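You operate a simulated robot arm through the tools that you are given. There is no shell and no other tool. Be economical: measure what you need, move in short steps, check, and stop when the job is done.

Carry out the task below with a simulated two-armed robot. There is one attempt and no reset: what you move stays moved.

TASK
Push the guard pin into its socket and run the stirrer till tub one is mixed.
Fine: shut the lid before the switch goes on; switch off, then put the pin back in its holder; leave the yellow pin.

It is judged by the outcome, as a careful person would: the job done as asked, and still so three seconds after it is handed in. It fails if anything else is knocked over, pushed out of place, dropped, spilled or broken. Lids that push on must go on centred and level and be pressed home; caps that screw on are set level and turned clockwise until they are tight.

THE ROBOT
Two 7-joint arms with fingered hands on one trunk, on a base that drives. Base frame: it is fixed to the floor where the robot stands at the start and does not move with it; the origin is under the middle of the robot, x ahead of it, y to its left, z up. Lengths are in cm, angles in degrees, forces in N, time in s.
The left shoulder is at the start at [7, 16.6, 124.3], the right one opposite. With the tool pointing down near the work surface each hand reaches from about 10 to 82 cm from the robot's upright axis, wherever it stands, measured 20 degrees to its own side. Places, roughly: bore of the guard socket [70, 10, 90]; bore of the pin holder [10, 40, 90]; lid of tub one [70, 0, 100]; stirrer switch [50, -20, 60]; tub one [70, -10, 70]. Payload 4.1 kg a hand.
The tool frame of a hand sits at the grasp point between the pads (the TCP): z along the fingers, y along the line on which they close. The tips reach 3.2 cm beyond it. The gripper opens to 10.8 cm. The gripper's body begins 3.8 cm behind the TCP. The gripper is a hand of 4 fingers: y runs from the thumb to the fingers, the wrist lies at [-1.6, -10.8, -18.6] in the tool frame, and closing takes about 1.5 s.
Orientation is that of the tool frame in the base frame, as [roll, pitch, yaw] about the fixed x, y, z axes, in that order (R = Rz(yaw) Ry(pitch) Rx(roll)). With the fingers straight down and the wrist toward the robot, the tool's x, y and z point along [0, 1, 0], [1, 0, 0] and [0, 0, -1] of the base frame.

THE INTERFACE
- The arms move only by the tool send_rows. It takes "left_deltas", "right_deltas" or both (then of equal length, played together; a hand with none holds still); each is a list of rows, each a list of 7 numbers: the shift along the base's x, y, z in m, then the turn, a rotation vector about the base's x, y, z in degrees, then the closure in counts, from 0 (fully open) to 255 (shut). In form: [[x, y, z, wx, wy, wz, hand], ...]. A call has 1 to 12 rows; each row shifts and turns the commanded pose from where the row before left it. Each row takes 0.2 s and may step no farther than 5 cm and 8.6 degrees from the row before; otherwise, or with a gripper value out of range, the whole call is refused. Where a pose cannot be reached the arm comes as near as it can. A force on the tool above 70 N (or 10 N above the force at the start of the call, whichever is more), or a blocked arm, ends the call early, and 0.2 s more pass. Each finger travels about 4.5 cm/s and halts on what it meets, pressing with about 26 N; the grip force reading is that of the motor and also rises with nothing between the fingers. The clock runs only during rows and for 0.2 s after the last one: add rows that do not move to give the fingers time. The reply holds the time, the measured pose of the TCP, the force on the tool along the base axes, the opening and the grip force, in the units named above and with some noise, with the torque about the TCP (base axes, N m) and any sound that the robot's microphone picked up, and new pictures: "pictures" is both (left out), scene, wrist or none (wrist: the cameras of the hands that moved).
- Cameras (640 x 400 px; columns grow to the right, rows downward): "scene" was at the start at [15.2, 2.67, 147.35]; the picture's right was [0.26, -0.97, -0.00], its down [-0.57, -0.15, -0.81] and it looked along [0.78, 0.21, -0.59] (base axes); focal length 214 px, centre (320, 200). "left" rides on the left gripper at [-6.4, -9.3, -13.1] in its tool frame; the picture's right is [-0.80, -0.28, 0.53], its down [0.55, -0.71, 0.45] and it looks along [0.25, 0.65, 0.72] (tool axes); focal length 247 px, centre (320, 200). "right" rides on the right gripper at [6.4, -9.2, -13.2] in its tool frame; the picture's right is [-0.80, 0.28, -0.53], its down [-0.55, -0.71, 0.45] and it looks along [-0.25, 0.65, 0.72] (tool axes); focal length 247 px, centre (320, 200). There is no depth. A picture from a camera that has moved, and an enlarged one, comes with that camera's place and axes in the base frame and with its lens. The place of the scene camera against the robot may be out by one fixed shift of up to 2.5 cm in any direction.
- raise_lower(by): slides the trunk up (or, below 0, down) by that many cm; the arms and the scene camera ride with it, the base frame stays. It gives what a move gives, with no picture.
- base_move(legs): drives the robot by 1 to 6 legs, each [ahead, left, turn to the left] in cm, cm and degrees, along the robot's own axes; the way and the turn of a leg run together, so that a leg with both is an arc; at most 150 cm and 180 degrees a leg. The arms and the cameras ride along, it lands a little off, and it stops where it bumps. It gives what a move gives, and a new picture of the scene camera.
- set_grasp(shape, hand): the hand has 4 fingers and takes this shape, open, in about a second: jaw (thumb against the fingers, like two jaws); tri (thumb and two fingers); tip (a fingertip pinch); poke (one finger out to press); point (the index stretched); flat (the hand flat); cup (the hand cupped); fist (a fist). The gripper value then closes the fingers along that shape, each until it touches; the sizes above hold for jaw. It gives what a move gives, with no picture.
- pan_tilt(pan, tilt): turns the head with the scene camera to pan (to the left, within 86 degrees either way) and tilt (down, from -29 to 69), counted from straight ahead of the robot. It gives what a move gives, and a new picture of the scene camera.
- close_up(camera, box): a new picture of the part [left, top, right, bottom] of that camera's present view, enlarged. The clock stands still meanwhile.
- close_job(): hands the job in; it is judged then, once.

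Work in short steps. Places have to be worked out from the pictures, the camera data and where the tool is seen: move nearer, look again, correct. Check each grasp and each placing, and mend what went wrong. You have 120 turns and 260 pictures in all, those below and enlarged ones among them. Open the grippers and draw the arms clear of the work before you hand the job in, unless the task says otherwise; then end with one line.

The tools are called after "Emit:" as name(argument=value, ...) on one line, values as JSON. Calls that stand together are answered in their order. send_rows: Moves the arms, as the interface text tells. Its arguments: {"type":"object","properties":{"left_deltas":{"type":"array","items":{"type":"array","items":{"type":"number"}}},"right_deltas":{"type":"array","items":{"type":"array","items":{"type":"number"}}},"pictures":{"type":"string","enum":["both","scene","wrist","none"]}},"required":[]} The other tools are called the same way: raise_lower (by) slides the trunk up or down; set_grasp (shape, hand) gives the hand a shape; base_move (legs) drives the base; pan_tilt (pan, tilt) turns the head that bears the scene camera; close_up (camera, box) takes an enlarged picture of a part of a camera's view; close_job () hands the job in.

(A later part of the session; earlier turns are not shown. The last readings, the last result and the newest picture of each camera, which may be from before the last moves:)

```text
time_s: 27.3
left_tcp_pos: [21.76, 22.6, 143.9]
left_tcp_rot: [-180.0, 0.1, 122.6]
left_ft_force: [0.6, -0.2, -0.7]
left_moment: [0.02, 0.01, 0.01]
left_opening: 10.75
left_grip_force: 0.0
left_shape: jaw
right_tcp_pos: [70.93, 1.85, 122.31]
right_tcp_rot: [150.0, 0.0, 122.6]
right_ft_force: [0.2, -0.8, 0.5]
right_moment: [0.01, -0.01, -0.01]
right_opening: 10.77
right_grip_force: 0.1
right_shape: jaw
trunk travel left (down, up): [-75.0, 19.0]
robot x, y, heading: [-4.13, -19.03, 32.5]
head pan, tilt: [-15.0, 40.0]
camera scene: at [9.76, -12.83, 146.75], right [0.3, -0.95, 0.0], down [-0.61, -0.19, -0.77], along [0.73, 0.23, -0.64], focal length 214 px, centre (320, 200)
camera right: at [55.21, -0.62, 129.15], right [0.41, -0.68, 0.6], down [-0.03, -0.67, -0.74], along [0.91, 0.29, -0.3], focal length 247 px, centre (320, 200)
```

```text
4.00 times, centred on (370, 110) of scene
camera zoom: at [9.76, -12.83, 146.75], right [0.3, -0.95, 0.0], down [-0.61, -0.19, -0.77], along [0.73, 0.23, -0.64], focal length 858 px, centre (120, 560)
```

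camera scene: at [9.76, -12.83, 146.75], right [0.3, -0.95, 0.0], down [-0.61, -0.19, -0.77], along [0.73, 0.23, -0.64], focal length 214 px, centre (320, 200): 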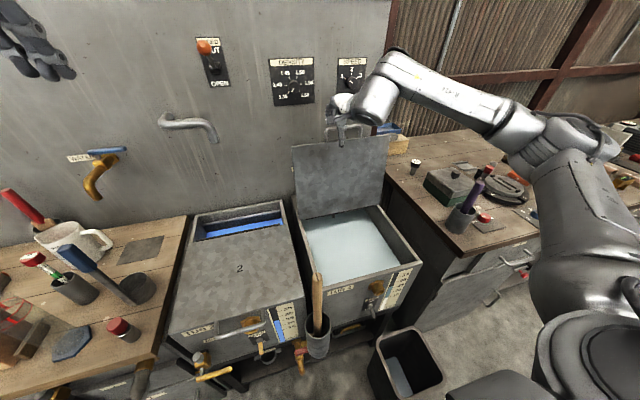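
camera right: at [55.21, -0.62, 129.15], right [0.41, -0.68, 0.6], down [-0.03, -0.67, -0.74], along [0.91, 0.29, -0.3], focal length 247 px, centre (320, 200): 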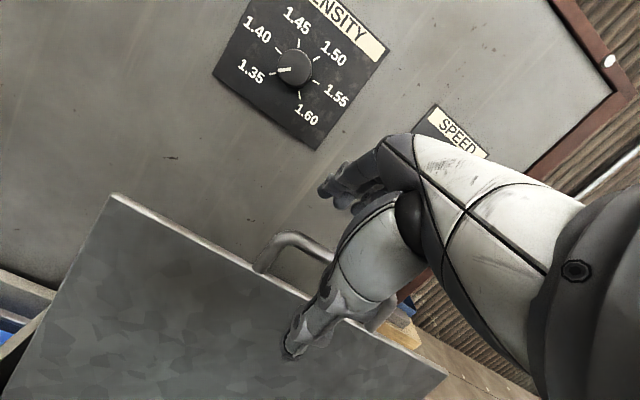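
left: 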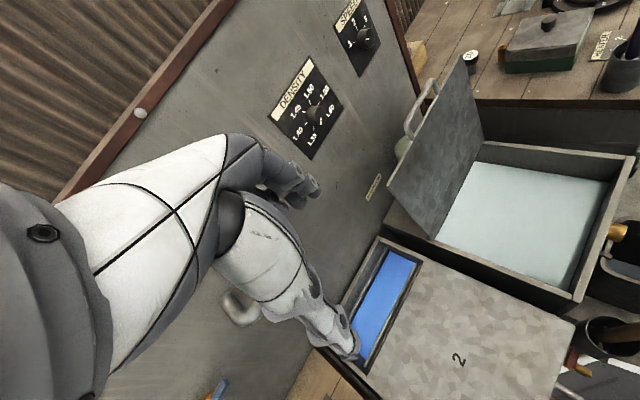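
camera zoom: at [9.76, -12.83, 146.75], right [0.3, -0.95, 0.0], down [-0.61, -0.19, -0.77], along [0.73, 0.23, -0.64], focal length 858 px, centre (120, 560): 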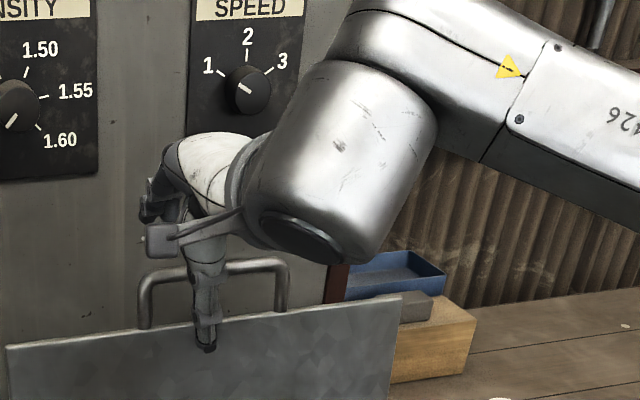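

Thumb is in front of the bar centre. I'll rise slightly so it clears the lid's edge, then close gently.

Emit:
send_rows(right_deltas=[[-0.002, -0.0015, 0.006, 0, 0, 0, 0], [0, 0, 0, 0, 0, 0, 60], [0, 0, 0, 0, 0, 0, 120], [0, 0, 0, 0, 0, 0, 180], [0, 0, 0, 0, 0, 0, 255], [0, 0, 0, 0, 0, 0, 255], [0, 0, 0, 0, 0, 0, 255], [0, 0, 0, 0, 0, 0, 255]])

Emit:
close_up(camera="scene", box=[290, 60, 450, 160])

```text
time_s: 29.1
left_tcp_pos: [21.64, 22.66, 143.88]
left_tcp_rot: [180.0, 0.1, 122.7]
left_ft_force: [0.0, 0.2, -0.2]
left_moment: [0.0, 0.03, 0.02]
left_opening: 10.79
left_grip_force: 0.1
left_shape: jaw
right_tcp_pos: [70.74, 1.68, 122.92]
right_tcp_rot: [150.0, 0.0, 122.6]
right_ft_force: [-0.3, 1.1, -0.7]
right_moment: [-0.01, -0.03, -0.01]
right_opening: 0.0
right_grip_force: 14.7
right_shape: jaw
trunk travel left (down, up): [-75.0, 19.0]
robot x, y, heading: [-4.16, -18.33, 32.6]
head pan, tilt: [-15.0, 40.0]
camera scene: at [9.79, -12.78, 146.75], right [0.3, -0.95, 0.0], down [-0.61, -0.19, -0.77], along [0.73, 0.23, -0.64], focal length 214 px, centre (320, 200)
camera right: at [55.04, -0.77, 129.73], right [0.41, -0.68, 0.6], down [-0.03, -0.67, -0.74], along [0.91, 0.29, -0.3], focal length 247 px, centre (320, 200)
```

scene: 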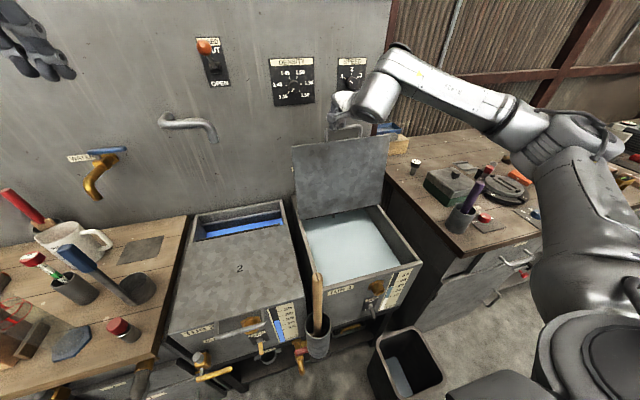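
right: 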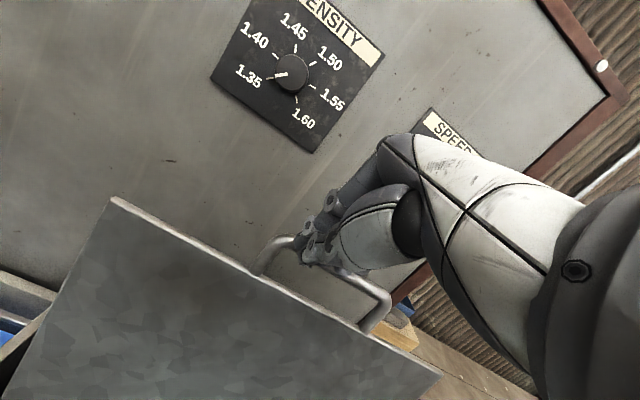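

```text
4.00 times, centred on (370, 110) of scene
camera zoom: at [9.79, -12.78, 146.75], right [0.3, -0.95, 0.0], down [-0.61, -0.19, -0.77], along [0.73, 0.23, -0.64], focal length 858 px, centre (120, 560)
```

zoom: 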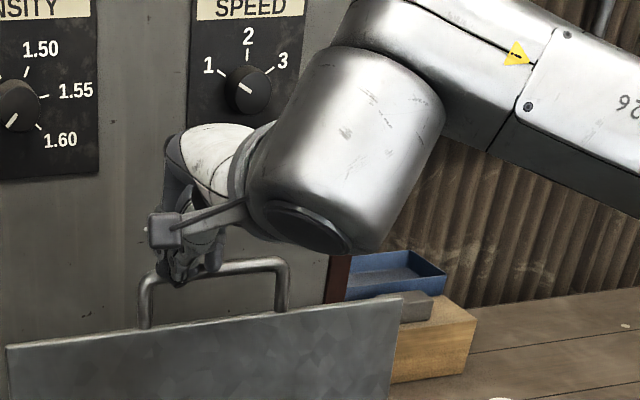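

The hand closed on nothing, and the bar is slightly lower than I assumed (about z 120.3). I'll back up, open, make the tool nearly vertical so the thumb clears the lid edge, and re-centre.

Emit:
send_rows(right_deltas=[[-0.01, -0.007, 0.025, 0, 0, 0, 255], [-0.01, -0.007, 0.025, 0, 0, 0, 255], [0.0, 0, 0.01, -4.04, 6.32, 0, 0], [0.0, 0, 0, -4.04, 6.32, 0, 0], [0.0, 0, 0, -4.04, 6.32, 0, 0], [0.02, 0.004, 0, 0, 0, 0, 0], [0.019, 0.005, 0, 0, 0, 0, 0], [0, 0, 0, 0, 0, 0, 0], [0, 0, 0, 0, 0, 0, 0]])

Emit:
close_up(camera="scene", box=[290, 60, 450, 160])

```text
time_s: 31.1
left_tcp_pos: [21.65, 22.68, 143.9]
left_tcp_rot: [-180.0, 0.1, 122.7]
left_ft_force: [0.4, -0.8, 0.0]
left_moment: [-0.01, -0.02, -0.02]
left_opening: 10.8
left_grip_force: 0.1
left_shape: jaw
right_tcp_pos: [72.76, 0.95, 129.01]
right_tcp_rot: [172.5, 0.0, 122.6]
right_ft_force: [-0.1, -0.7, 0.0]
right_moment: [0.02, -0.03, 0.03]
right_opening: 10.77
right_grip_force: 0.0
right_shape: jaw
trunk travel left (down, up): [-75.0, 19.0]
robot x, y, heading: [-4.12, -18.59, 32.7]
head pan, tilt: [-15.0, 40.0]
camera scene: at [9.81, -12.8, 146.75], right [0.3, -0.95, 0.0], down [-0.61, -0.19, -0.77], along [0.73, 0.23, -0.64], focal length 214 px, centre (320, 200)
camera right: at [60.18, 0.6, 140.86], right [0.61, -0.56, 0.56], down [-0.24, -0.81, -0.54], along [0.76, 0.19, -0.63], focal length 247 px, centre (320, 200)
```

scene: 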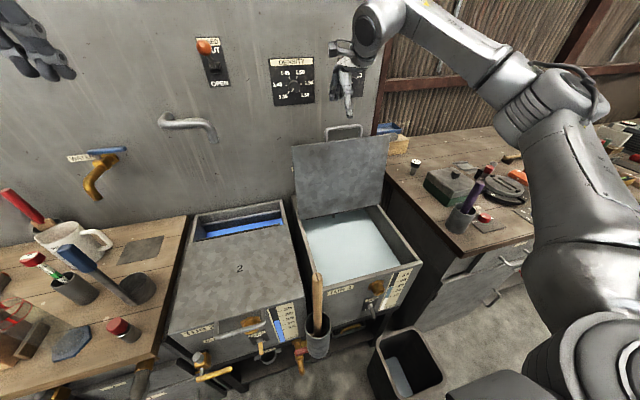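
right: 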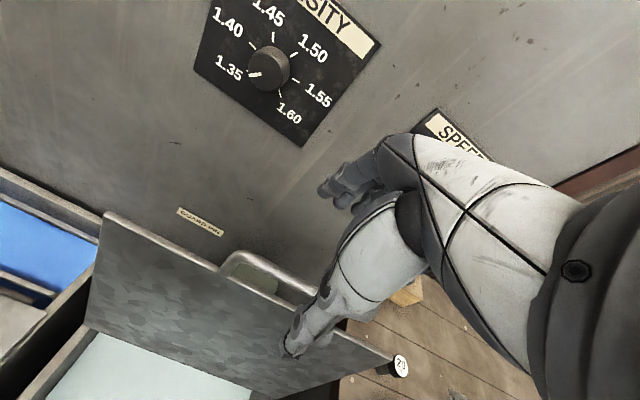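

```text
4.00 times, centred on (370, 110) of scene
camera zoom: at [9.81, -12.8, 146.75], right [0.3, -0.95, 0.0], down [-0.61, -0.19, -0.77], along [0.73, 0.23, -0.64], focal length 858 px, centre (120, 560)
```

zoom: 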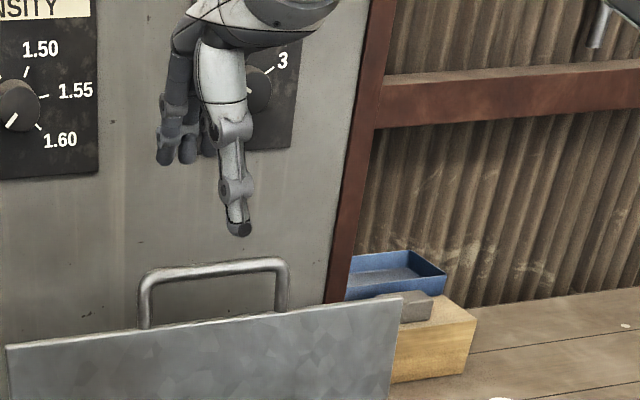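

Aligned; going straight down to z≈120.5 and closing.

Emit:
send_rows(right_deltas=[[0, 0, -0.03, 0, 0, 0, 0], [0, 0, -0.03, 0, 0, 0, 0], [0, 0, -0.025, 0, 0, 0, 0], [0, 0, 0, 0, 0, 0, 60], [0, 0, 0, 0, 0, 0, 120], [0, 0, 0, 0, 0, 0, 180], [0, 0, 0, 0, 0, 0, 255], [0, 0, 0, 0, 0, 0, 255], [0, 0, 0, 0, 0, 0, 255], [0, 0, 0, 0, 0, 0, 255]])

Emit:
close_up(camera="scene", box=[290, 60, 450, 160])

```text
time_s: 33.3
left_tcp_pos: [21.71, 22.72, 143.86]
left_tcp_rot: [-180.0, 0.1, 122.7]
left_ft_force: [-0.1, 0.6, -0.3]
left_moment: [0.0, 0.02, -0.02]
left_opening: 10.76
left_grip_force: 0.1
left_shape: jaw
right_tcp_pos: [72.7, 0.8, 120.42]
right_tcp_rot: [172.5, 0.0, 122.7]
right_ft_force: [0.5, 0.5, -1.9]
right_moment: [-0.01, 0.0, 0.05]
right_opening: 0.01
right_grip_force: 15.1
right_shape: jaw
trunk travel left (down, up): [-75.0, 19.0]
robot x, y, heading: [-4.37, -18.55, 33.1]
head pan, tilt: [-15.0, 40.0]
camera scene: at [9.86, -12.74, 146.73], right [0.3, -0.95, 0.0], down [-0.61, -0.2, -0.77], along [0.73, 0.23, -0.64], focal length 214 px, centre (320, 200)
camera right: at [60.12, 0.43, 132.32], right [0.61, -0.56, 0.56], down [-0.24, -0.81, -0.54], along [0.75, 0.19, -0.63], focal length 247 px, centre (320, 200)
```

scene: 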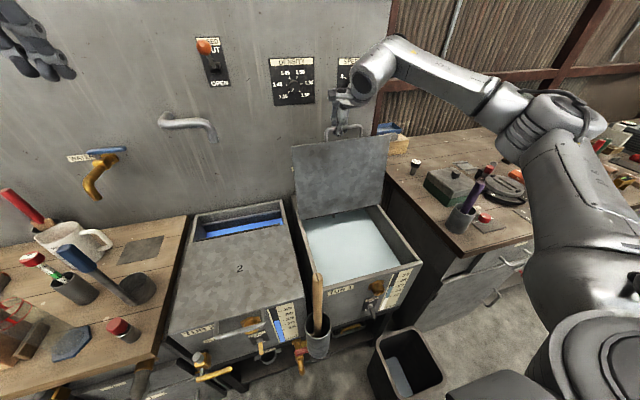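
right: 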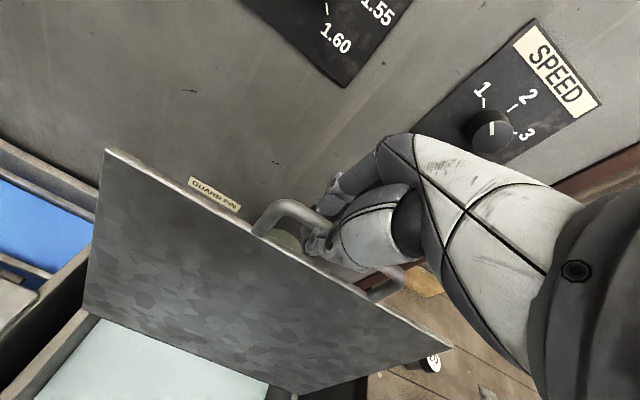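

```text
4.00 times, centred on (370, 110) of scene
camera zoom: at [9.86, -12.74, 146.73], right [0.3, -0.95, 0.0], down [-0.61, -0.2, -0.77], along [0.73, 0.23, -0.64], focal length 858 px, centre (120, 560)
```

zoom: 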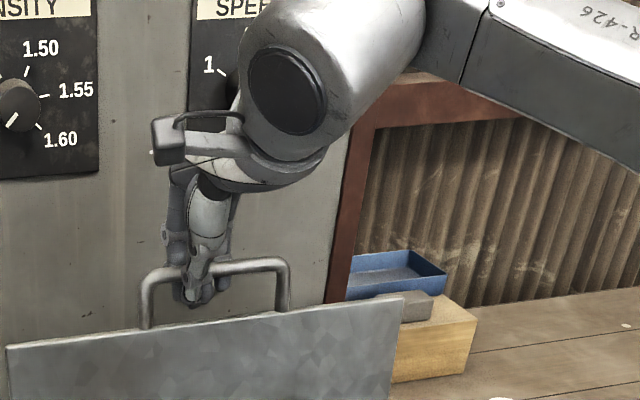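

Emit:
close_up(camera="right", box=[240, 160, 440, 310])

Emit:
close_up(camera="left", box=[440, 0, 640, 120])

```text
2.67 times, centred on (340, 235) of right
camera zoom: at [60.12, 0.43, 132.32], right [0.61, -0.56, 0.56], down [-0.24, -0.81, -0.54], along [0.75, 0.19, -0.63], focal length 659 px, centre (267, 107)
```

zoom: 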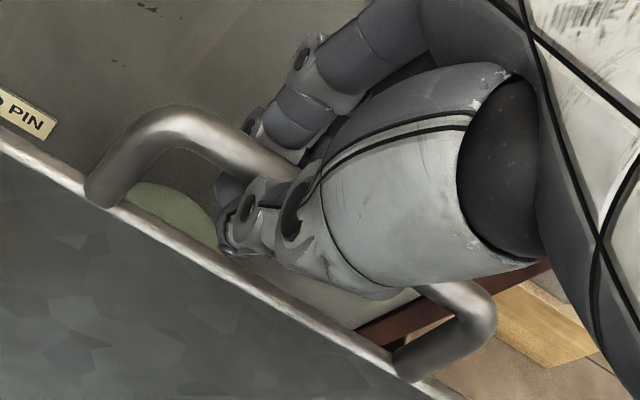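

```text
3.20 times, centred on (540, 60) of left
camera zoom: at [17.48, 12.36, 157.13], right [0.19, -0.83, -0.53], down [-0.89, 0.08, -0.45], along [0.41, 0.56, -0.72], focal length 790 px, centre (-384, 648)
```

zoom: 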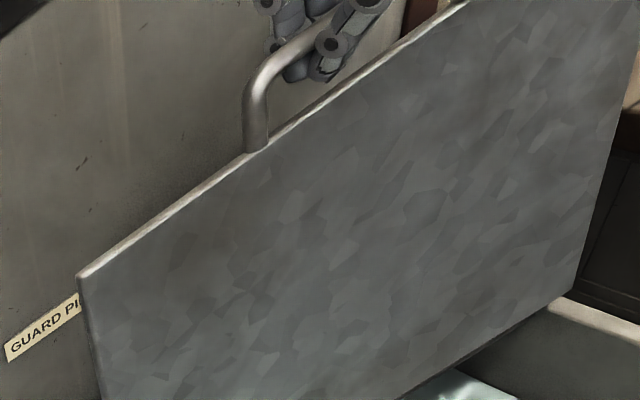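

The views show the bar caged between thumb and fingers. I'll start swinging the lid along its arc (hinge ≈ a 58, z 89), watching the forces.

Emit:
send_rows(right_deltas=[[-0.0183, -0.0118, 0.0017, 1.4, -2.19, 0, 255], [-0.0183, -0.0118, 0.0002, 1.4, -2.19, 0, 255], [-0.0183, -0.0118, -0.0013, 1.4, -2.19, 0, 255], [-0.0182, -0.0117, -0.0028, 1.4, -2.19, 0, 255]])

```text
time_s: 34.3
left_tcp_pos: [21.99, 22.57, 143.82]
left_tcp_rot: [-180.0, 0.1, 122.7]
left_ft_force: [-0.2, -1.1, 0.0]
left_moment: [0.02, 0.0, 0.0]
left_opening: 10.75
left_grip_force: 0.2
left_shape: jaw
right_tcp_pos: [65.53, -3.93, 119.9]
right_tcp_rot: [162.2, -0.1, 122.6]
right_ft_force: [4.3, -1.6, -14.1]
right_moment: [-0.1, 0.12, 0.12]
right_opening: 0.0
right_grip_force: 25.7
right_shape: jaw
trunk travel left (down, up): [-75.0, 19.0]
robot x, y, heading: [-4.05, -18.41, 32.9]
head pan, tilt: [-15.0, 40.0]
camera scene: at [10.07, -12.88, 146.71], right [0.3, -0.95, 0.0], down [-0.61, -0.19, -0.76], along [0.73, 0.23, -0.64], focal length 214 px, centre (320, 200)
camera right: at [51.37, -5.34, 129.7], right [0.52, -0.61, 0.59], down [-0.16, -0.75, -0.64], along [0.84, 0.24, -0.49], focal length 247 px, centre (320, 200)
```

scene: 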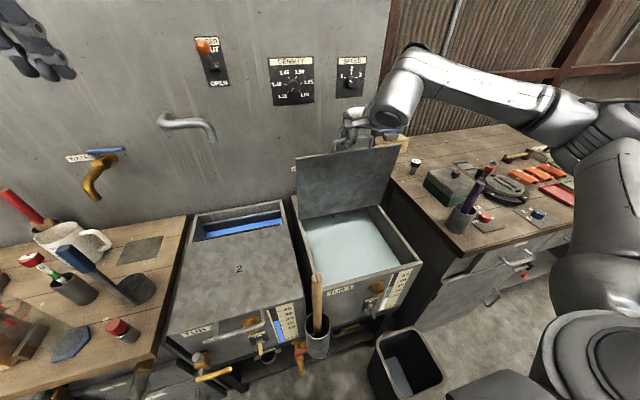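
right: 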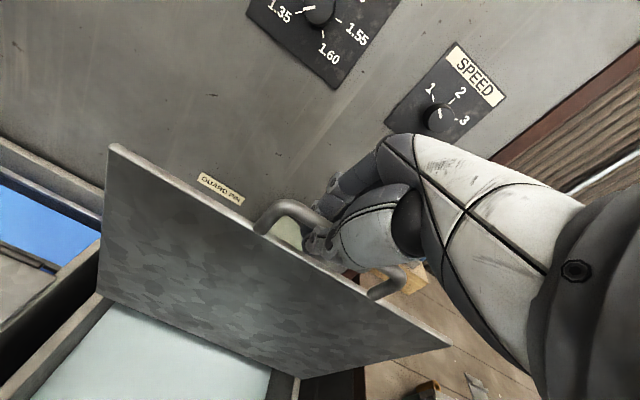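

The lid follows well; there's a slight downward load, so I'll trim the radius and continue.

Emit:
send_rows(right_deltas=[[-0.0168, -0.0108, -0.01, 1.4, -2.19, 0, 255], [-0.0173, -0.0111, -0.0057, 1.4, -2.19, 0, 255], [-0.017, -0.0109, -0.0071, 1.4, -2.19, 0, 255], [-0.0164, -0.0105, -0.0085, 1.4, -2.19, 0, 255], [-0.016, -0.0103, -0.0098, 1.4, -2.19, 0, 255], [-0.0154, -0.0099, -0.0111, 1.4, -2.19, 0, 255]])

```text
time_s: 35.7
left_tcp_pos: [21.68, 22.58, 143.84]
left_tcp_rot: [180.0, 0.1, 122.6]
left_ft_force: [0.3, -0.1, 0.4]
left_moment: [0.02, 0.01, -0.03]
left_opening: 10.74
left_grip_force: 0.1
left_shape: jaw
right_tcp_pos: [55.63, -9.98, 115.04]
right_tcp_rot: [146.5, -0.1, 122.7]
right_ft_force: [3.8, -2.8, -2.6]
right_moment: [-0.03, 0.01, 0.06]
right_opening: 0.02
right_grip_force: 25.5
right_shape: jaw
trunk travel left (down, up): [-75.0, 19.0]
robot x, y, heading: [-4.58, -18.45, 32.6]
head pan, tilt: [-15.0, 40.0]
camera scene: at [9.88, -12.9, 146.74], right [0.3, -0.95, 0.0], down [-0.61, -0.19, -0.77], along [0.73, 0.23, -0.64], focal length 214 px, centre (320, 200)
camera right: at [39.56, -12.69, 120.89], right [0.38, -0.7, 0.6], down [0.01, -0.65, -0.76], along [0.92, 0.3, -0.24], focal length 247 px, centre (320, 200)
```

scene: 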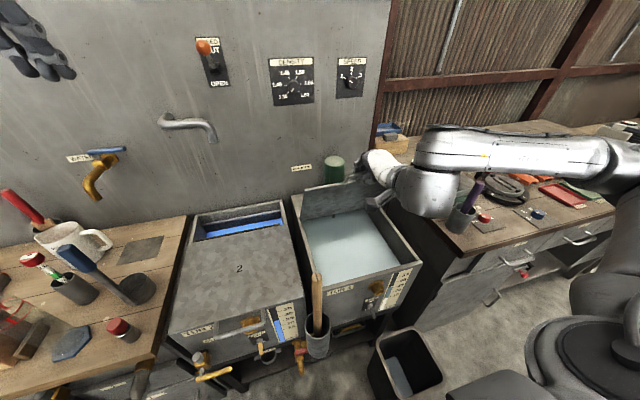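
right: 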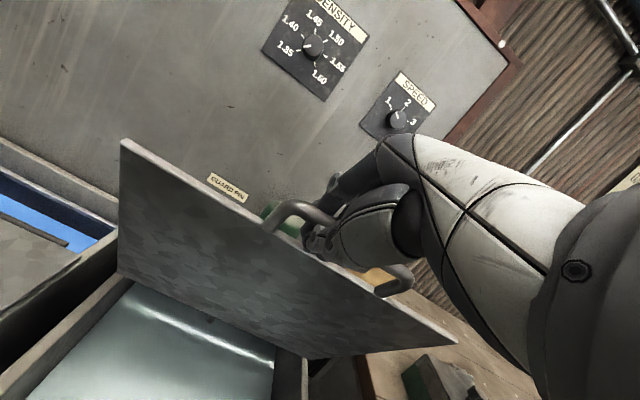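

Going well. I'll continue the arc to about 155°.

Emit:
send_rows(right_deltas=[[-0.0168, -0.0108, -0.0144, 1.4, -2.19, 0, 255], [-0.0154, -0.0099, -0.0155, 1.4, -2.19, 0, 255], [-0.0144, -0.0092, -0.0169, 1.4, -2.19, 0, 255], [-0.0132, -0.0085, -0.0182, 1.4, -2.19, 0, 255], [-0.012, -0.0077, -0.0194, 1.4, -2.19, 0, 255], [-0.0106, -0.0068, -0.0204, 1.4, -2.19, 0, 255], [-0.0093, -0.0059, -0.0214, 1.4, -2.19, 0, 255]])

```text
time_s: 37.3
left_tcp_pos: [21.7, 22.82, 143.81]
left_tcp_rot: [-180.0, 0.0, 122.7]
left_ft_force: [0.0, -0.9, 0.3]
left_moment: [0.03, -0.05, 0.0]
left_opening: 10.75
left_grip_force: 0.0
left_shape: jaw
right_tcp_pos: [54.92, -10.31, 114.34]
right_tcp_rot: [145.3, 0.1, 122.6]
right_ft_force: [-1.1, 6.2, -8.0]
right_moment: [-0.11, 0.11, 0.24]
right_opening: 0.01
right_grip_force: 26.6
right_shape: jaw
right hand out of reach, approached as far as the arm can: row 1, 2, 3, 4, 5, 6, 7
trunk travel left (down, up): [-75.0, 19.0]
robot x, y, heading: [-4.33, -18.47, 32.7]
head pan, tilt: [-15.0, 40.0]
camera scene: at [9.86, -12.63, 146.73], right [0.3, -0.95, 0.0], down [-0.61, -0.2, -0.77], along [0.73, 0.23, -0.64], focal length 214 px, centre (320, 200)
camera right: at [38.64, -13.03, 119.84], right [0.37, -0.71, 0.6], down [0.02, -0.64, -0.77], along [0.93, 0.3, -0.22], focal length 247 px, centre (320, 200)
```

scene: 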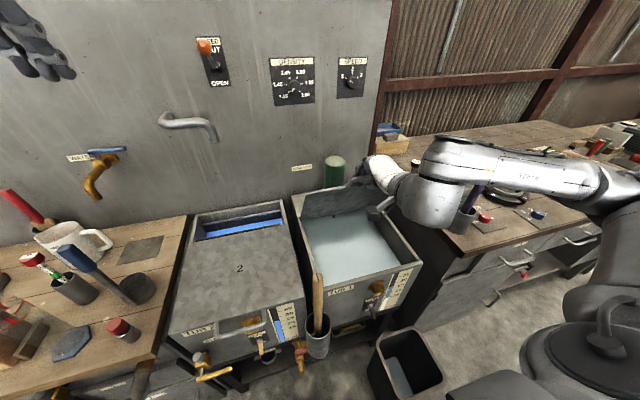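
right: 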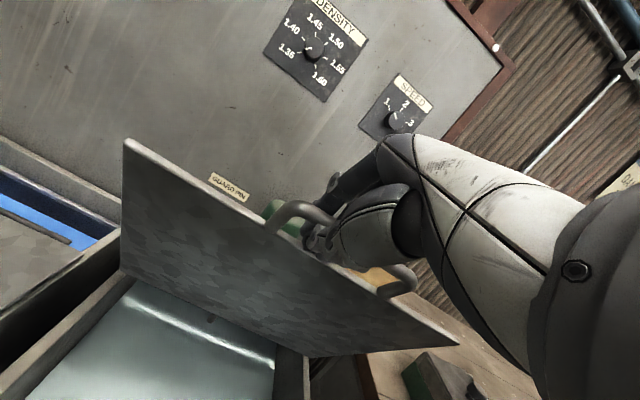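

The arm hit a reach limit in this orientation. I'll do a small test row to see where the commanded pose stands.

Emit:
send_rows(right_deltas=[[0.0046, 0.003, 0.0107, 0, 0, 0, 255]], pictures="none")

```text
time_s: 37.7
left_tcp_pos: [22.19, 23.05, 143.72]
left_tcp_rot: [-179.8, 0.1, 122.7]
left_ft_force: [0.1, 0.7, 0.3]
left_moment: [-0.04, 0.01, 0.0]
left_opening: 10.78
left_grip_force: 0.1
left_shape: jaw
right_tcp_pos: [55.38, -9.88, 114.97]
right_tcp_rot: [143.0, 0.0, 122.7]
right_ft_force: [1.8, 9.6, -21.9]
right_moment: [-0.08, 0.33, 0.31]
right_opening: 0.0
right_grip_force: 26.0
right_shape: jaw
trunk travel left (down, up): [-75.0, 19.0]
robot x, y, heading: [-3.76, -18.36, 32.7]
head pan, tilt: [-15.0, 40.0]
```

The commanded pose was reset to the measured one. I'll continue the arc while turning the tool back toward vertical, which should suit the arm better.

Emit:
send_rows(right_deltas=[[-0.004, -0.003, -0.008, -2.7, 4.2, 0, 255], [-0.008, -0.005, -0.008, -2.7, 4.2, 0, 255], [-0.01, -0.0065, -0.01, -2.7, 4.2, 0, 255]], pictures="none")

```text
time_s: 38.5
left_tcp_pos: [21.71, 22.63, 143.92]
left_tcp_rot: [-180.0, 0.1, 122.6]
left_ft_force: [0.3, 0.2, 0.2]
left_moment: [-0.01, 0.01, -0.06]
left_opening: 10.76
left_grip_force: 0.1
left_shape: jaw
right_tcp_pos: [52.82, -11.57, 112.85]
right_tcp_rot: [157.6, 0.0, 122.7]
right_ft_force: [0.0, 2.5, -1.1]
right_moment: [-0.04, -0.04, 0.14]
right_opening: 0.0
right_grip_force: 25.8
right_shape: jaw
trunk travel left (down, up): [-75.0, 19.0]
robot x, y, heading: [-4.44, -18.65, 32.6]
head pan, tilt: [-15.0, 40.0]
```

Works with low force. Continuing.

Emit:
send_rows(right_deltas=[[-0.0139, -0.0089, -0.0162, -1.35, 2.1, 0, 255], [-0.0138, -0.0089, -0.0175, -1.35, 2.1, 0, 255], [-0.0127, -0.0082, -0.0188, -1.35, 2.1, 0, 255], [-0.0114, -0.0073, -0.0199, -1.35, 2.1, 0, 255], [-0.01, -0.0064, -0.0208, -1.35, 2.1, 0, 255], [-0.0087, -0.0056, -0.0217, -1.35, 2.1, 0, 255]])

```text
time_s: 39.9
left_tcp_pos: [21.48, 22.5, 143.82]
left_tcp_rot: [180.0, 0.1, 122.8]
left_ft_force: [-0.1, 0.0, 0.1]
left_moment: [0.01, -0.01, -0.03]
left_opening: 10.79
left_grip_force: 0.1
left_shape: jaw
right_tcp_pos: [47.7, -18.29, 101.63]
right_tcp_rot: [172.4, 0.0, 122.6]
right_ft_force: [-0.6, -0.4, -0.3]
right_moment: [0.0, -0.03, 0.03]
right_opening: 0.0
right_grip_force: 26.0
right_shape: jaw
right hand out of reach, approached as far as the arm can: row 3, 4
trunk travel left (down, up): [-75.0, 19.0]
robot x, y, heading: [-4.06, -18.75, 32.5]
head pan, tilt: [-15.0, 40.0]
camera scene: at [9.6, -12.95, 146.77], right [0.3, -0.95, 0.0], down [-0.61, -0.19, -0.77], along [0.73, 0.23, -0.64], focal length 214 px, centre (320, 200)
camera right: at [35.1, -18.68, 113.36], right [0.61, -0.56, 0.57], down [-0.24, -0.81, -0.54], along [0.76, 0.19, -0.63], focal length 247 px, centre (320, 200)
```

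scene: 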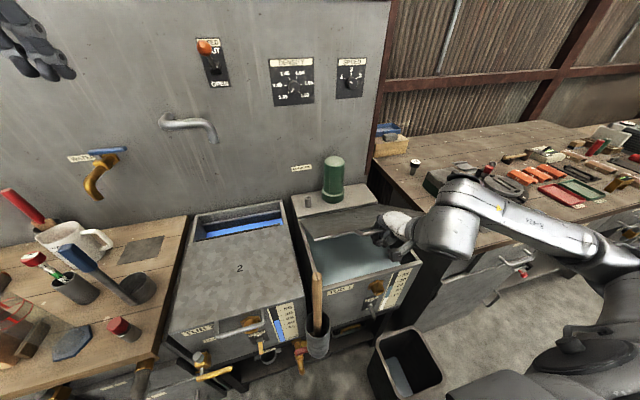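
right: 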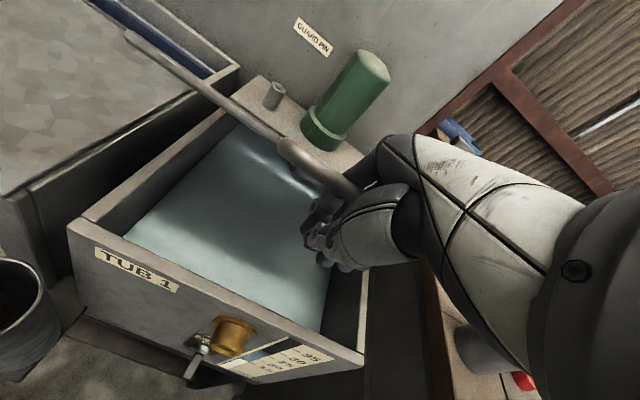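

Lid is near 157° and still held. Continuing down.

Emit:
send_rows(right_deltas=[[-0.0076, -0.0049, -0.021, 0, 0, 0, 255], [-0.0063, -0.004, -0.021, 0, 0, 0, 255], [-0.0042, -0.0027, -0.021, 0, 0, 0, 255]])

Emit:
close_up(camera="scene", box=[280, 170, 440, 300])

```text
time_s: 40.7
left_tcp_pos: [20.95, 22.2, 144.09]
left_tcp_rot: [179.5, 0.1, 122.6]
left_ft_force: [0.1, 0.0, 0.0]
left_moment: [0.04, 0.01, 0.01]
left_opening: 10.76
left_grip_force: 0.0
left_shape: jaw
right_tcp_pos: [45.6, -19.88, 95.4]
right_tcp_rot: [172.4, 0.2, 122.6]
right_ft_force: [-33.3, -19.0, 15.4]
right_moment: [0.41, -0.92, 0.14]
right_opening: 0.01
right_grip_force: 25.6
right_shape: jaw
right hand out of reach, approached as far as the arm can: row 1
trunk travel left (down, up): [-75.0, 19.0]
robot x, y, heading: [-4.17, -18.2, 32.4]
head pan, tilt: [-15.0, 40.0]
camera scene: at [8.98, -13.21, 146.84], right [0.3, -0.95, 0.0], down [-0.61, -0.19, -0.77], along [0.73, 0.23, -0.64], focal length 214 px, centre (320, 200)
camera right: at [32.94, -20.27, 107.2], right [0.61, -0.56, 0.57], down [-0.24, -0.81, -0.54], along [0.76, 0.19, -0.63], focal length 247 px, centre (320, 200)
```

scene: 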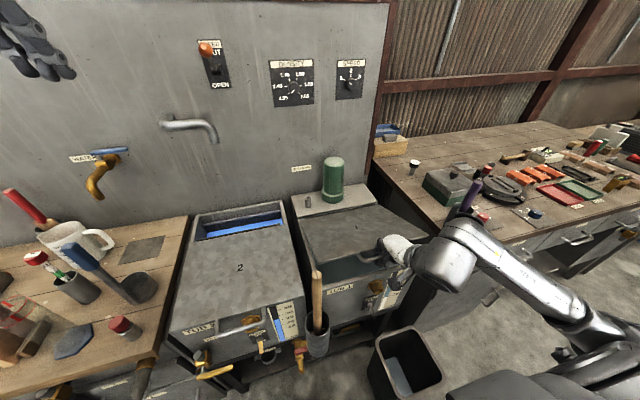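
right: 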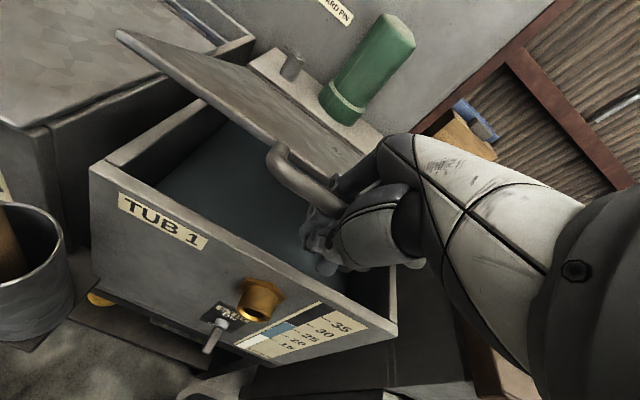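

```text
3.08 times, centred on (360, 235) of scene
camera zoom: at [8.98, -13.21, 146.84], right [0.3, -0.95, 0.0], down [-0.61, -0.19, -0.77], along [0.73, 0.23, -0.64], focal length 660 px, centre (197, 92)
```

zoom: 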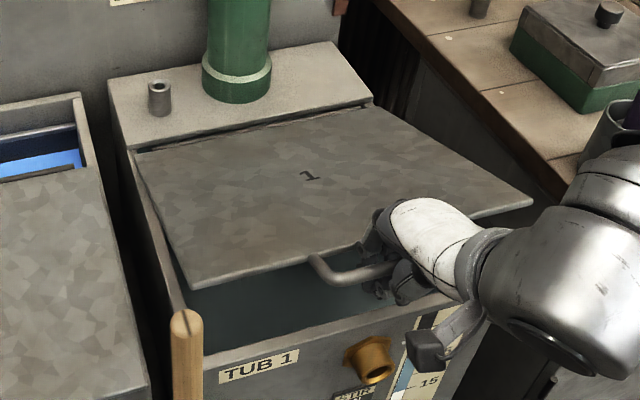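

The lid shows about 20° left, and the load says my arc was too tight. The tub rim measures z≈84, so I'll move out 1.5 cm and then go down.

Emit:
send_rows(right_deltas=[[-0.0118, -0.0076, 0, 0, 0, 0, 255], [-0.0046, -0.003, -0.02, 0, 0, 0, 255], [-0.0042, -0.0027, -0.02, 0, 0, 0, 255], [-0.0025, -0.0016, -0.02, 0, 0, 0, 255]])

Emit:
close_up(camera="scene", box=[280, 170, 440, 300])

```text
time_s: 41.7
left_tcp_pos: [20.58, 22.1, 144.14]
left_tcp_rot: [179.5, 0.2, 122.7]
left_ft_force: [0.4, 0.3, -0.3]
left_moment: [0.02, 0.02, 0.02]
left_opening: 10.79
left_grip_force: 0.0
left_shape: jaw
right_tcp_pos: [44.33, -20.65, 89.31]
right_tcp_rot: [172.4, -0.1, 122.8]
right_ft_force: [-53.5, -27.0, 10.7]
right_moment: [0.9, -2.23, -0.01]
right_opening: 0.01
right_grip_force: 25.8
right_shape: jaw
right hand out of reach, approached as far as the arm can: row 1
trunk travel left (down, up): [-75.0, 19.0]
robot x, y, heading: [-4.29, -18.12, 32.5]
head pan, tilt: [-15.0, 40.0]
camera scene: at [8.72, -13.31, 146.86], right [0.3, -0.95, 0.0], down [-0.61, -0.19, -0.77], along [0.73, 0.23, -0.64], focal length 214 px, centre (320, 200)
camera right: at [31.69, -21.18, 101.08], right [0.61, -0.56, 0.56], down [-0.24, -0.81, -0.54], along [0.76, 0.19, -0.63], focal length 247 px, centre (320, 200)
```

scene: 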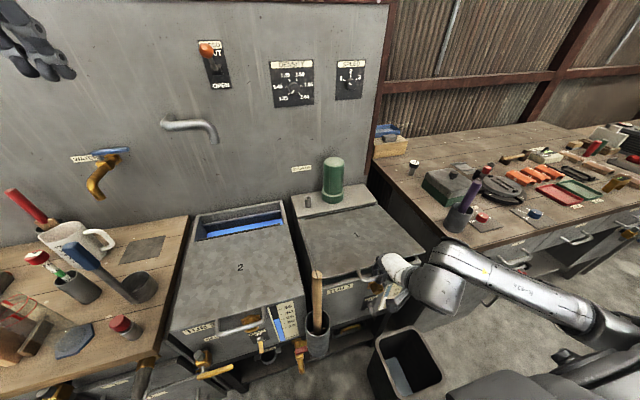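
right: 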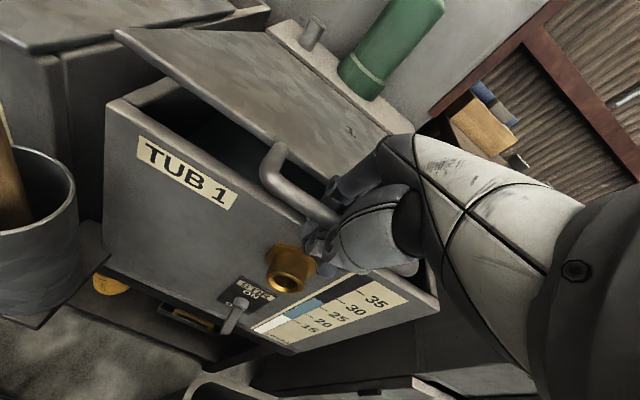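

```text
3.08 times, centred on (360, 235) of scene
camera zoom: at [8.72, -13.31, 146.86], right [0.3, -0.95, 0.0], down [-0.61, -0.19, -0.77], along [0.73, 0.23, -0.64], focal length 660 px, centre (197, 92)
```

zoom: 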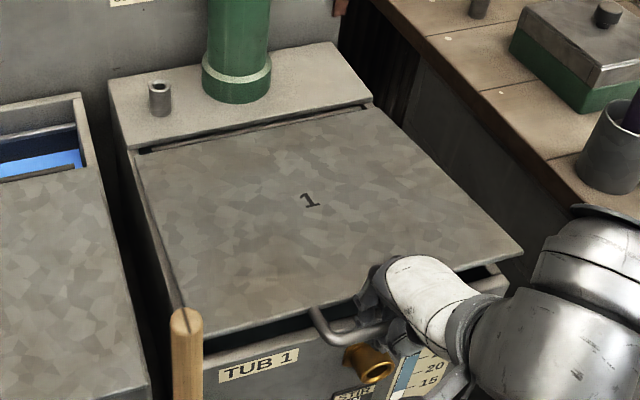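

The fingertips behind the bar seem to press on the tub front. I'll tilt the tips toward me to relieve that, then see.

Emit:
send_rows(right_deltas=[[-0.004, -0.0026, 0, -2.7, 4.2, 0, 255], [-0.004, -0.0026, 0, -2.7, 4.2, 0, 255], [0, 0, 0, -2.7, 4.2, 0, 255]], pictures="wrist")

```text
time_s: 42.5
left_tcp_pos: [20.93, 22.36, 144.1]
left_tcp_rot: [179.6, 0.1, 122.7]
left_ft_force: [0.1, 0.1, -0.1]
left_moment: [-0.01, -0.02, 0.0]
left_opening: 10.77
left_grip_force: 0.1
left_shape: jaw
right_tcp_pos: [43.91, -21.23, 89.14]
right_tcp_rot: [-172.5, 0.1, 122.6]
right_ft_force: [-37.1, -21.0, 4.8]
right_moment: [0.49, -1.29, -0.2]
right_opening: 0.01
right_grip_force: 26.0
right_shape: jaw
trunk travel left (down, up): [-75.0, 19.0]
robot x, y, heading: [-4.21, -18.58, 32.6]
head pan, tilt: [-15.0, 40.0]
camera right: at [34.11, -19.75, 103.45], right [0.72, -0.48, 0.49], down [-0.34, -0.87, -0.35], along [0.6, 0.09, -0.8], focal length 247 px, centre (320, 200)
```

right: 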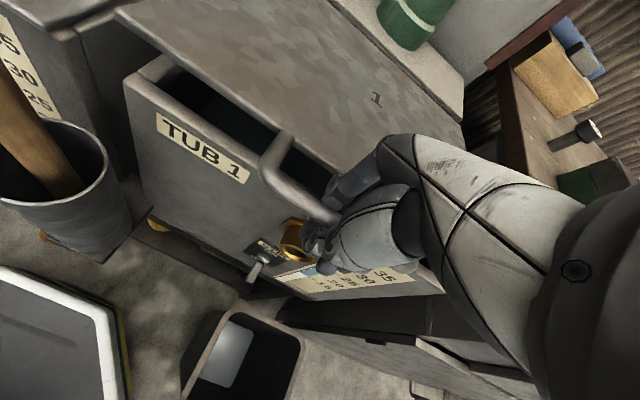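

Load is easing; I'll move out a bit more and lower.

Emit:
send_rows(right_deltas=[[-0.0084, -0.0054, 0, -2.7, 4.2, 0, 255], [-0.0042, -0.0027, -0.012, 0, 0, 0, 255], [0, 0, -0.012, 0, 0, 0, 255], [0, 0, 0, 0, 0, 0, 255]])

Emit:
close_up(camera="scene", box=[280, 170, 440, 300])

```text
time_s: 43.5
left_tcp_pos: [21.68, 22.75, 143.96]
left_tcp_rot: [180.0, 0.0, 122.7]
left_ft_force: [-0.9, 0.9, 0.5]
left_moment: [0.02, 0.02, 0.02]
left_opening: 10.76
left_grip_force: 0.0
left_shape: jaw
right_tcp_pos: [43.12, -21.72, 86.47]
right_tcp_rot: [-167.5, 0.1, 122.6]
right_ft_force: [-2.6, -2.5, -0.2]
right_moment: [0.05, -0.09, -0.08]
right_opening: 0.01
right_grip_force: 25.5
right_shape: jaw
trunk travel left (down, up): [-75.0, 19.0]
robot x, y, heading: [-4.32, -18.37, 32.8]
head pan, tilt: [-15.0, 40.0]
camera scene: at [9.75, -12.83, 146.75], right [0.3, -0.95, 0.0], down [-0.61, -0.19, -0.77], along [0.73, 0.23, -0.64], focal length 214 px, centre (320, 200)
camera right: at [34.44, -19.58, 101.38], right [0.76, -0.46, 0.46], down [-0.37, -0.89, -0.28], along [0.54, 0.05, -0.84], focal length 247 px, centre (320, 200)
```

scene: 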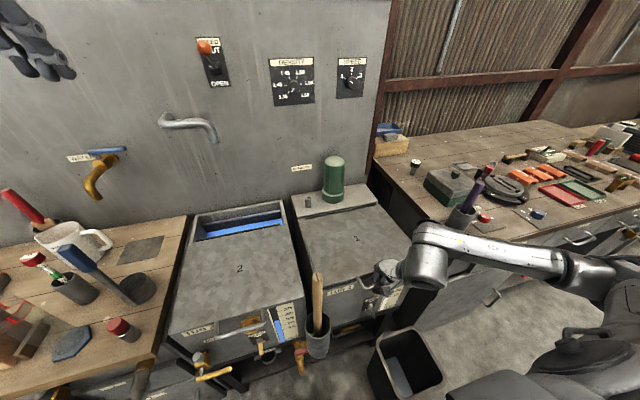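
right: 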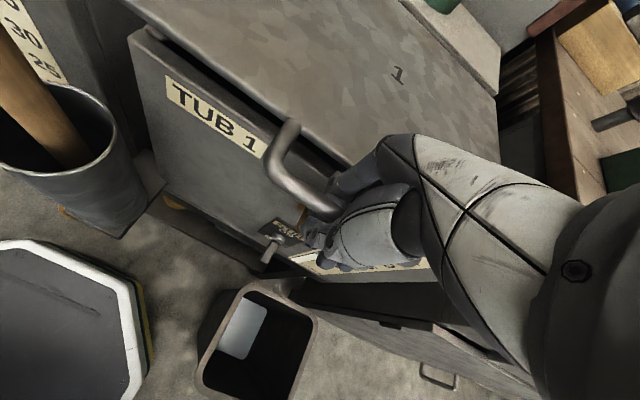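

```text
3.08 times, centred on (360, 235) of scene
camera zoom: at [9.75, -12.83, 146.75], right [0.3, -0.95, 0.0], down [-0.61, -0.19, -0.77], along [0.73, 0.23, -0.64], focal length 660 px, centre (197, 92)
```

zoom: 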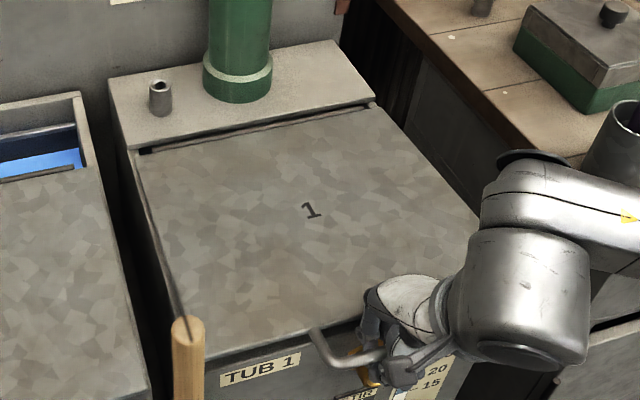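

Nearly shut with almost no load. I'll lower another 1.5 cm.

Emit:
send_rows(right_deltas=[[0, 0, -0.008, 0, 0, 0, 255], [0, 0, -0.008, 0, 0, 0, 255], [0, 0, 0, 0, 0, 0, 255]])

Emit:
close_up(camera="right", box=[120, 0, 440, 300])

```text
time_s: 44.3
left_tcp_pos: [21.6, 22.65, 143.97]
left_tcp_rot: [-180.0, 0.1, 122.7]
left_ft_force: [-0.4, -0.2, -0.3]
left_moment: [-0.04, 0.0, 0.0]
left_opening: 10.77
left_grip_force: 0.0
left_shape: jaw
right_tcp_pos: [42.98, -21.81, 84.87]
right_tcp_rot: [-167.5, 0.1, 122.6]
right_ft_force: [-4.8, -2.7, -2.4]
right_moment: [0.1, -0.1, 0.0]
right_opening: 0.0
right_grip_force: 25.8
right_shape: jaw
trunk travel left (down, up): [-75.0, 19.0]
robot x, y, heading: [-4.2, -18.42, 32.4]
head pan, tilt: [-15.0, 40.0]
camera scene: at [9.73, -12.82, 146.75], right [0.3, -0.95, 0.0], down [-0.61, -0.19, -0.77], along [0.73, 0.23, -0.64], focal length 214 px, centre (320, 200)
camera right: at [34.35, -19.65, 99.75], right [0.76, -0.46, 0.46], down [-0.36, -0.89, -0.28], along [0.54, 0.05, -0.84], focal length 247 px, centre (320, 200)
```

scene: 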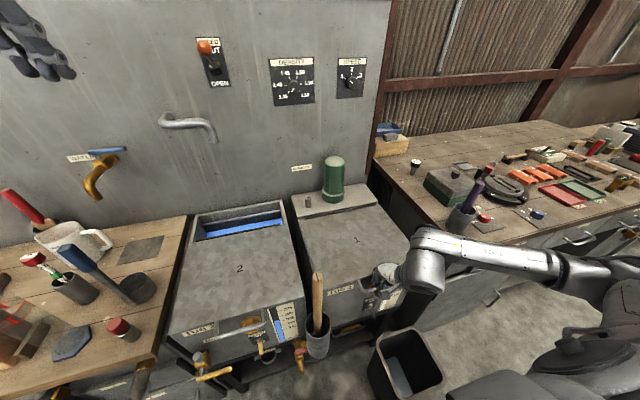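
right: 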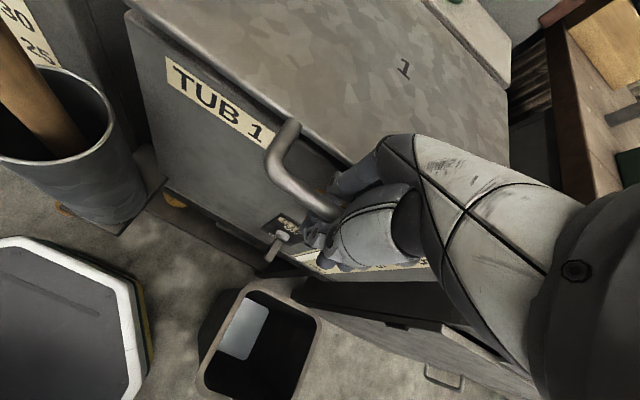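

```text
1.33 times, centred on (280, 150) of right
camera zoom: at [34.35, -19.65, 99.75], right [0.76, -0.46, 0.46], down [-0.36, -0.89, -0.28], along [0.54, 0.05, -0.84], focal length 329 px, centre (373, 267)
```

zoom: 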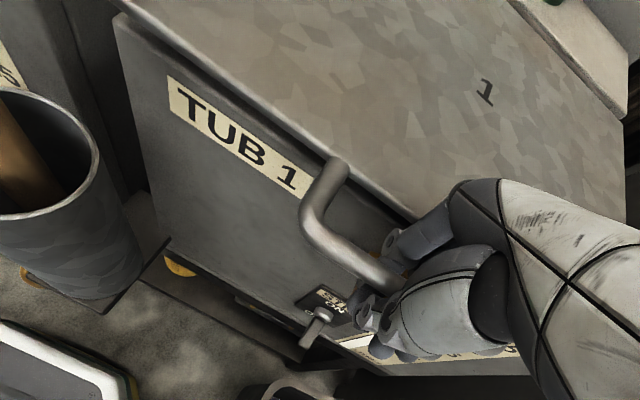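

Almost home. Lowering 1 cm more in small steps to feel the rim.

Emit:
send_rows(right_deltas=[[0, 0, -0.005, 0, 0, 0, 255], [0, 0, -0.005, 0, 0, 0, 255], [0, 0, 0, 0, 0, 0, 255]], pictures="wrist")

Emit:
close_up(camera="scene", box=[280, 170, 440, 300])

```text
time_s: 45.1
left_tcp_pos: [21.47, 22.67, 143.81]
left_tcp_rot: [179.9, 0.1, 122.7]
left_ft_force: [1.0, 0.0, -0.4]
left_moment: [0.03, -0.01, 0.0]
left_opening: 10.78
left_grip_force: 0.1
left_shape: jaw
right_tcp_pos: [42.96, -21.79, 83.93]
right_tcp_rot: [-167.4, 0.2, 122.6]
right_ft_force: [-5.7, -3.9, -1.2]
right_moment: [0.05, -0.18, -0.03]
right_opening: 0.01
right_grip_force: 26.2
right_shape: jaw
trunk travel left (down, up): [-75.0, 19.0]
robot x, y, heading: [-4.36, -18.38, 32.7]
head pan, tilt: [-15.0, 40.0]
camera right: at [34.36, -19.65, 98.74], right [0.76, -0.46, 0.46], down [-0.37, -0.89, -0.28], along [0.54, 0.05, -0.84], focal length 247 px, centre (320, 200)
```

right: 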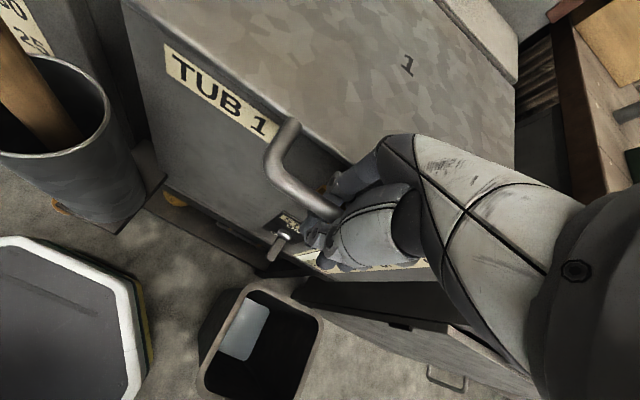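

```text
3.08 times, centred on (360, 235) of scene
camera zoom: at [9.69, -12.85, 146.76], right [0.3, -0.95, 0.0], down [-0.61, -0.19, -0.77], along [0.73, 0.23, -0.64], focal length 660 px, centre (197, 92)
```

zoom: 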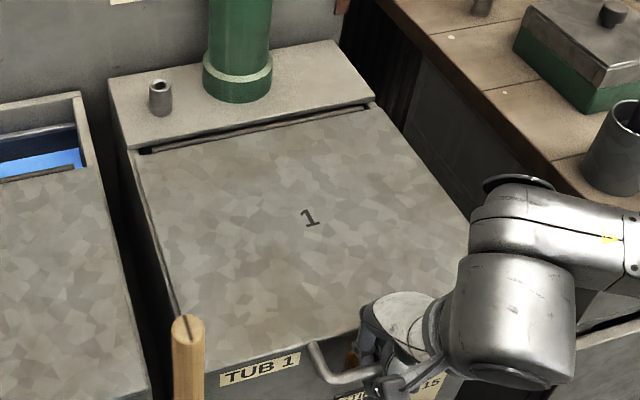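

The lid looks down. I'll open the fingers part way, enough to free the bar.

Emit:
send_rows(right_deltas=[[0, 0, -0.005, 0, 0, 0, 255], [0, 0, 0, 0, 0, 0, 200], [0, 0, 0, 0, 0, 0, 170], [0, 0, 0, 0, 0, 0, 160], [0, 0, 0, 0, 0, 0, 160]], pictures="wrist")

Emit:
close_up(camera="right", box=[220, 80, 440, 300])

```text
time_s: 46.3
left_tcp_pos: [20.98, 22.31, 144.09]
left_tcp_rot: [179.8, 0.1, 122.5]
left_ft_force: [0.2, 0.4, 0.8]
left_moment: [0.01, 0.0, 0.01]
left_opening: 10.76
left_grip_force: 0.0
left_shape: jaw
right_tcp_pos: [42.51, -22.05, 83.46]
right_tcp_rot: [-167.3, -0.1, 122.6]
right_ft_force: [-40.4, -23.8, -3.7]
right_moment: [0.39, -0.48, -0.6]
right_opening: 3.47
right_grip_force: 0.1
right_shape: jaw
trunk travel left (down, up): [-75.0, 19.0]
robot x, y, heading: [-4.21, -18.5, 32.6]
head pan, tilt: [-15.0, 40.0]
camera right: at [33.88, -19.95, 98.36], right [0.76, -0.46, 0.46], down [-0.37, -0.89, -0.28], along [0.54, 0.05, -0.84], focal length 247 px, centre (320, 200)
```

right: 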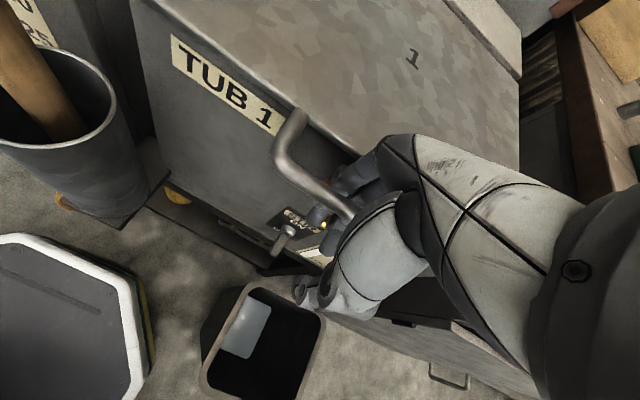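

```text
1.82 times, centred on (330, 190) of right
camera zoom: at [33.88, -19.95, 98.36], right [0.76, -0.46, 0.46], down [-0.37, -0.89, -0.28], along [0.54, 0.05, -0.84], focal length 449 px, centre (302, 218)
```

zoom: 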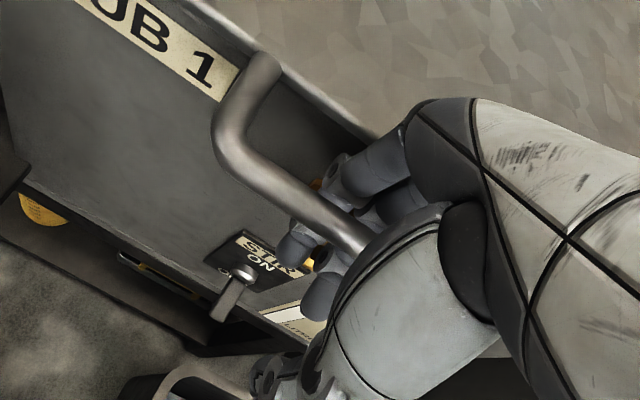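

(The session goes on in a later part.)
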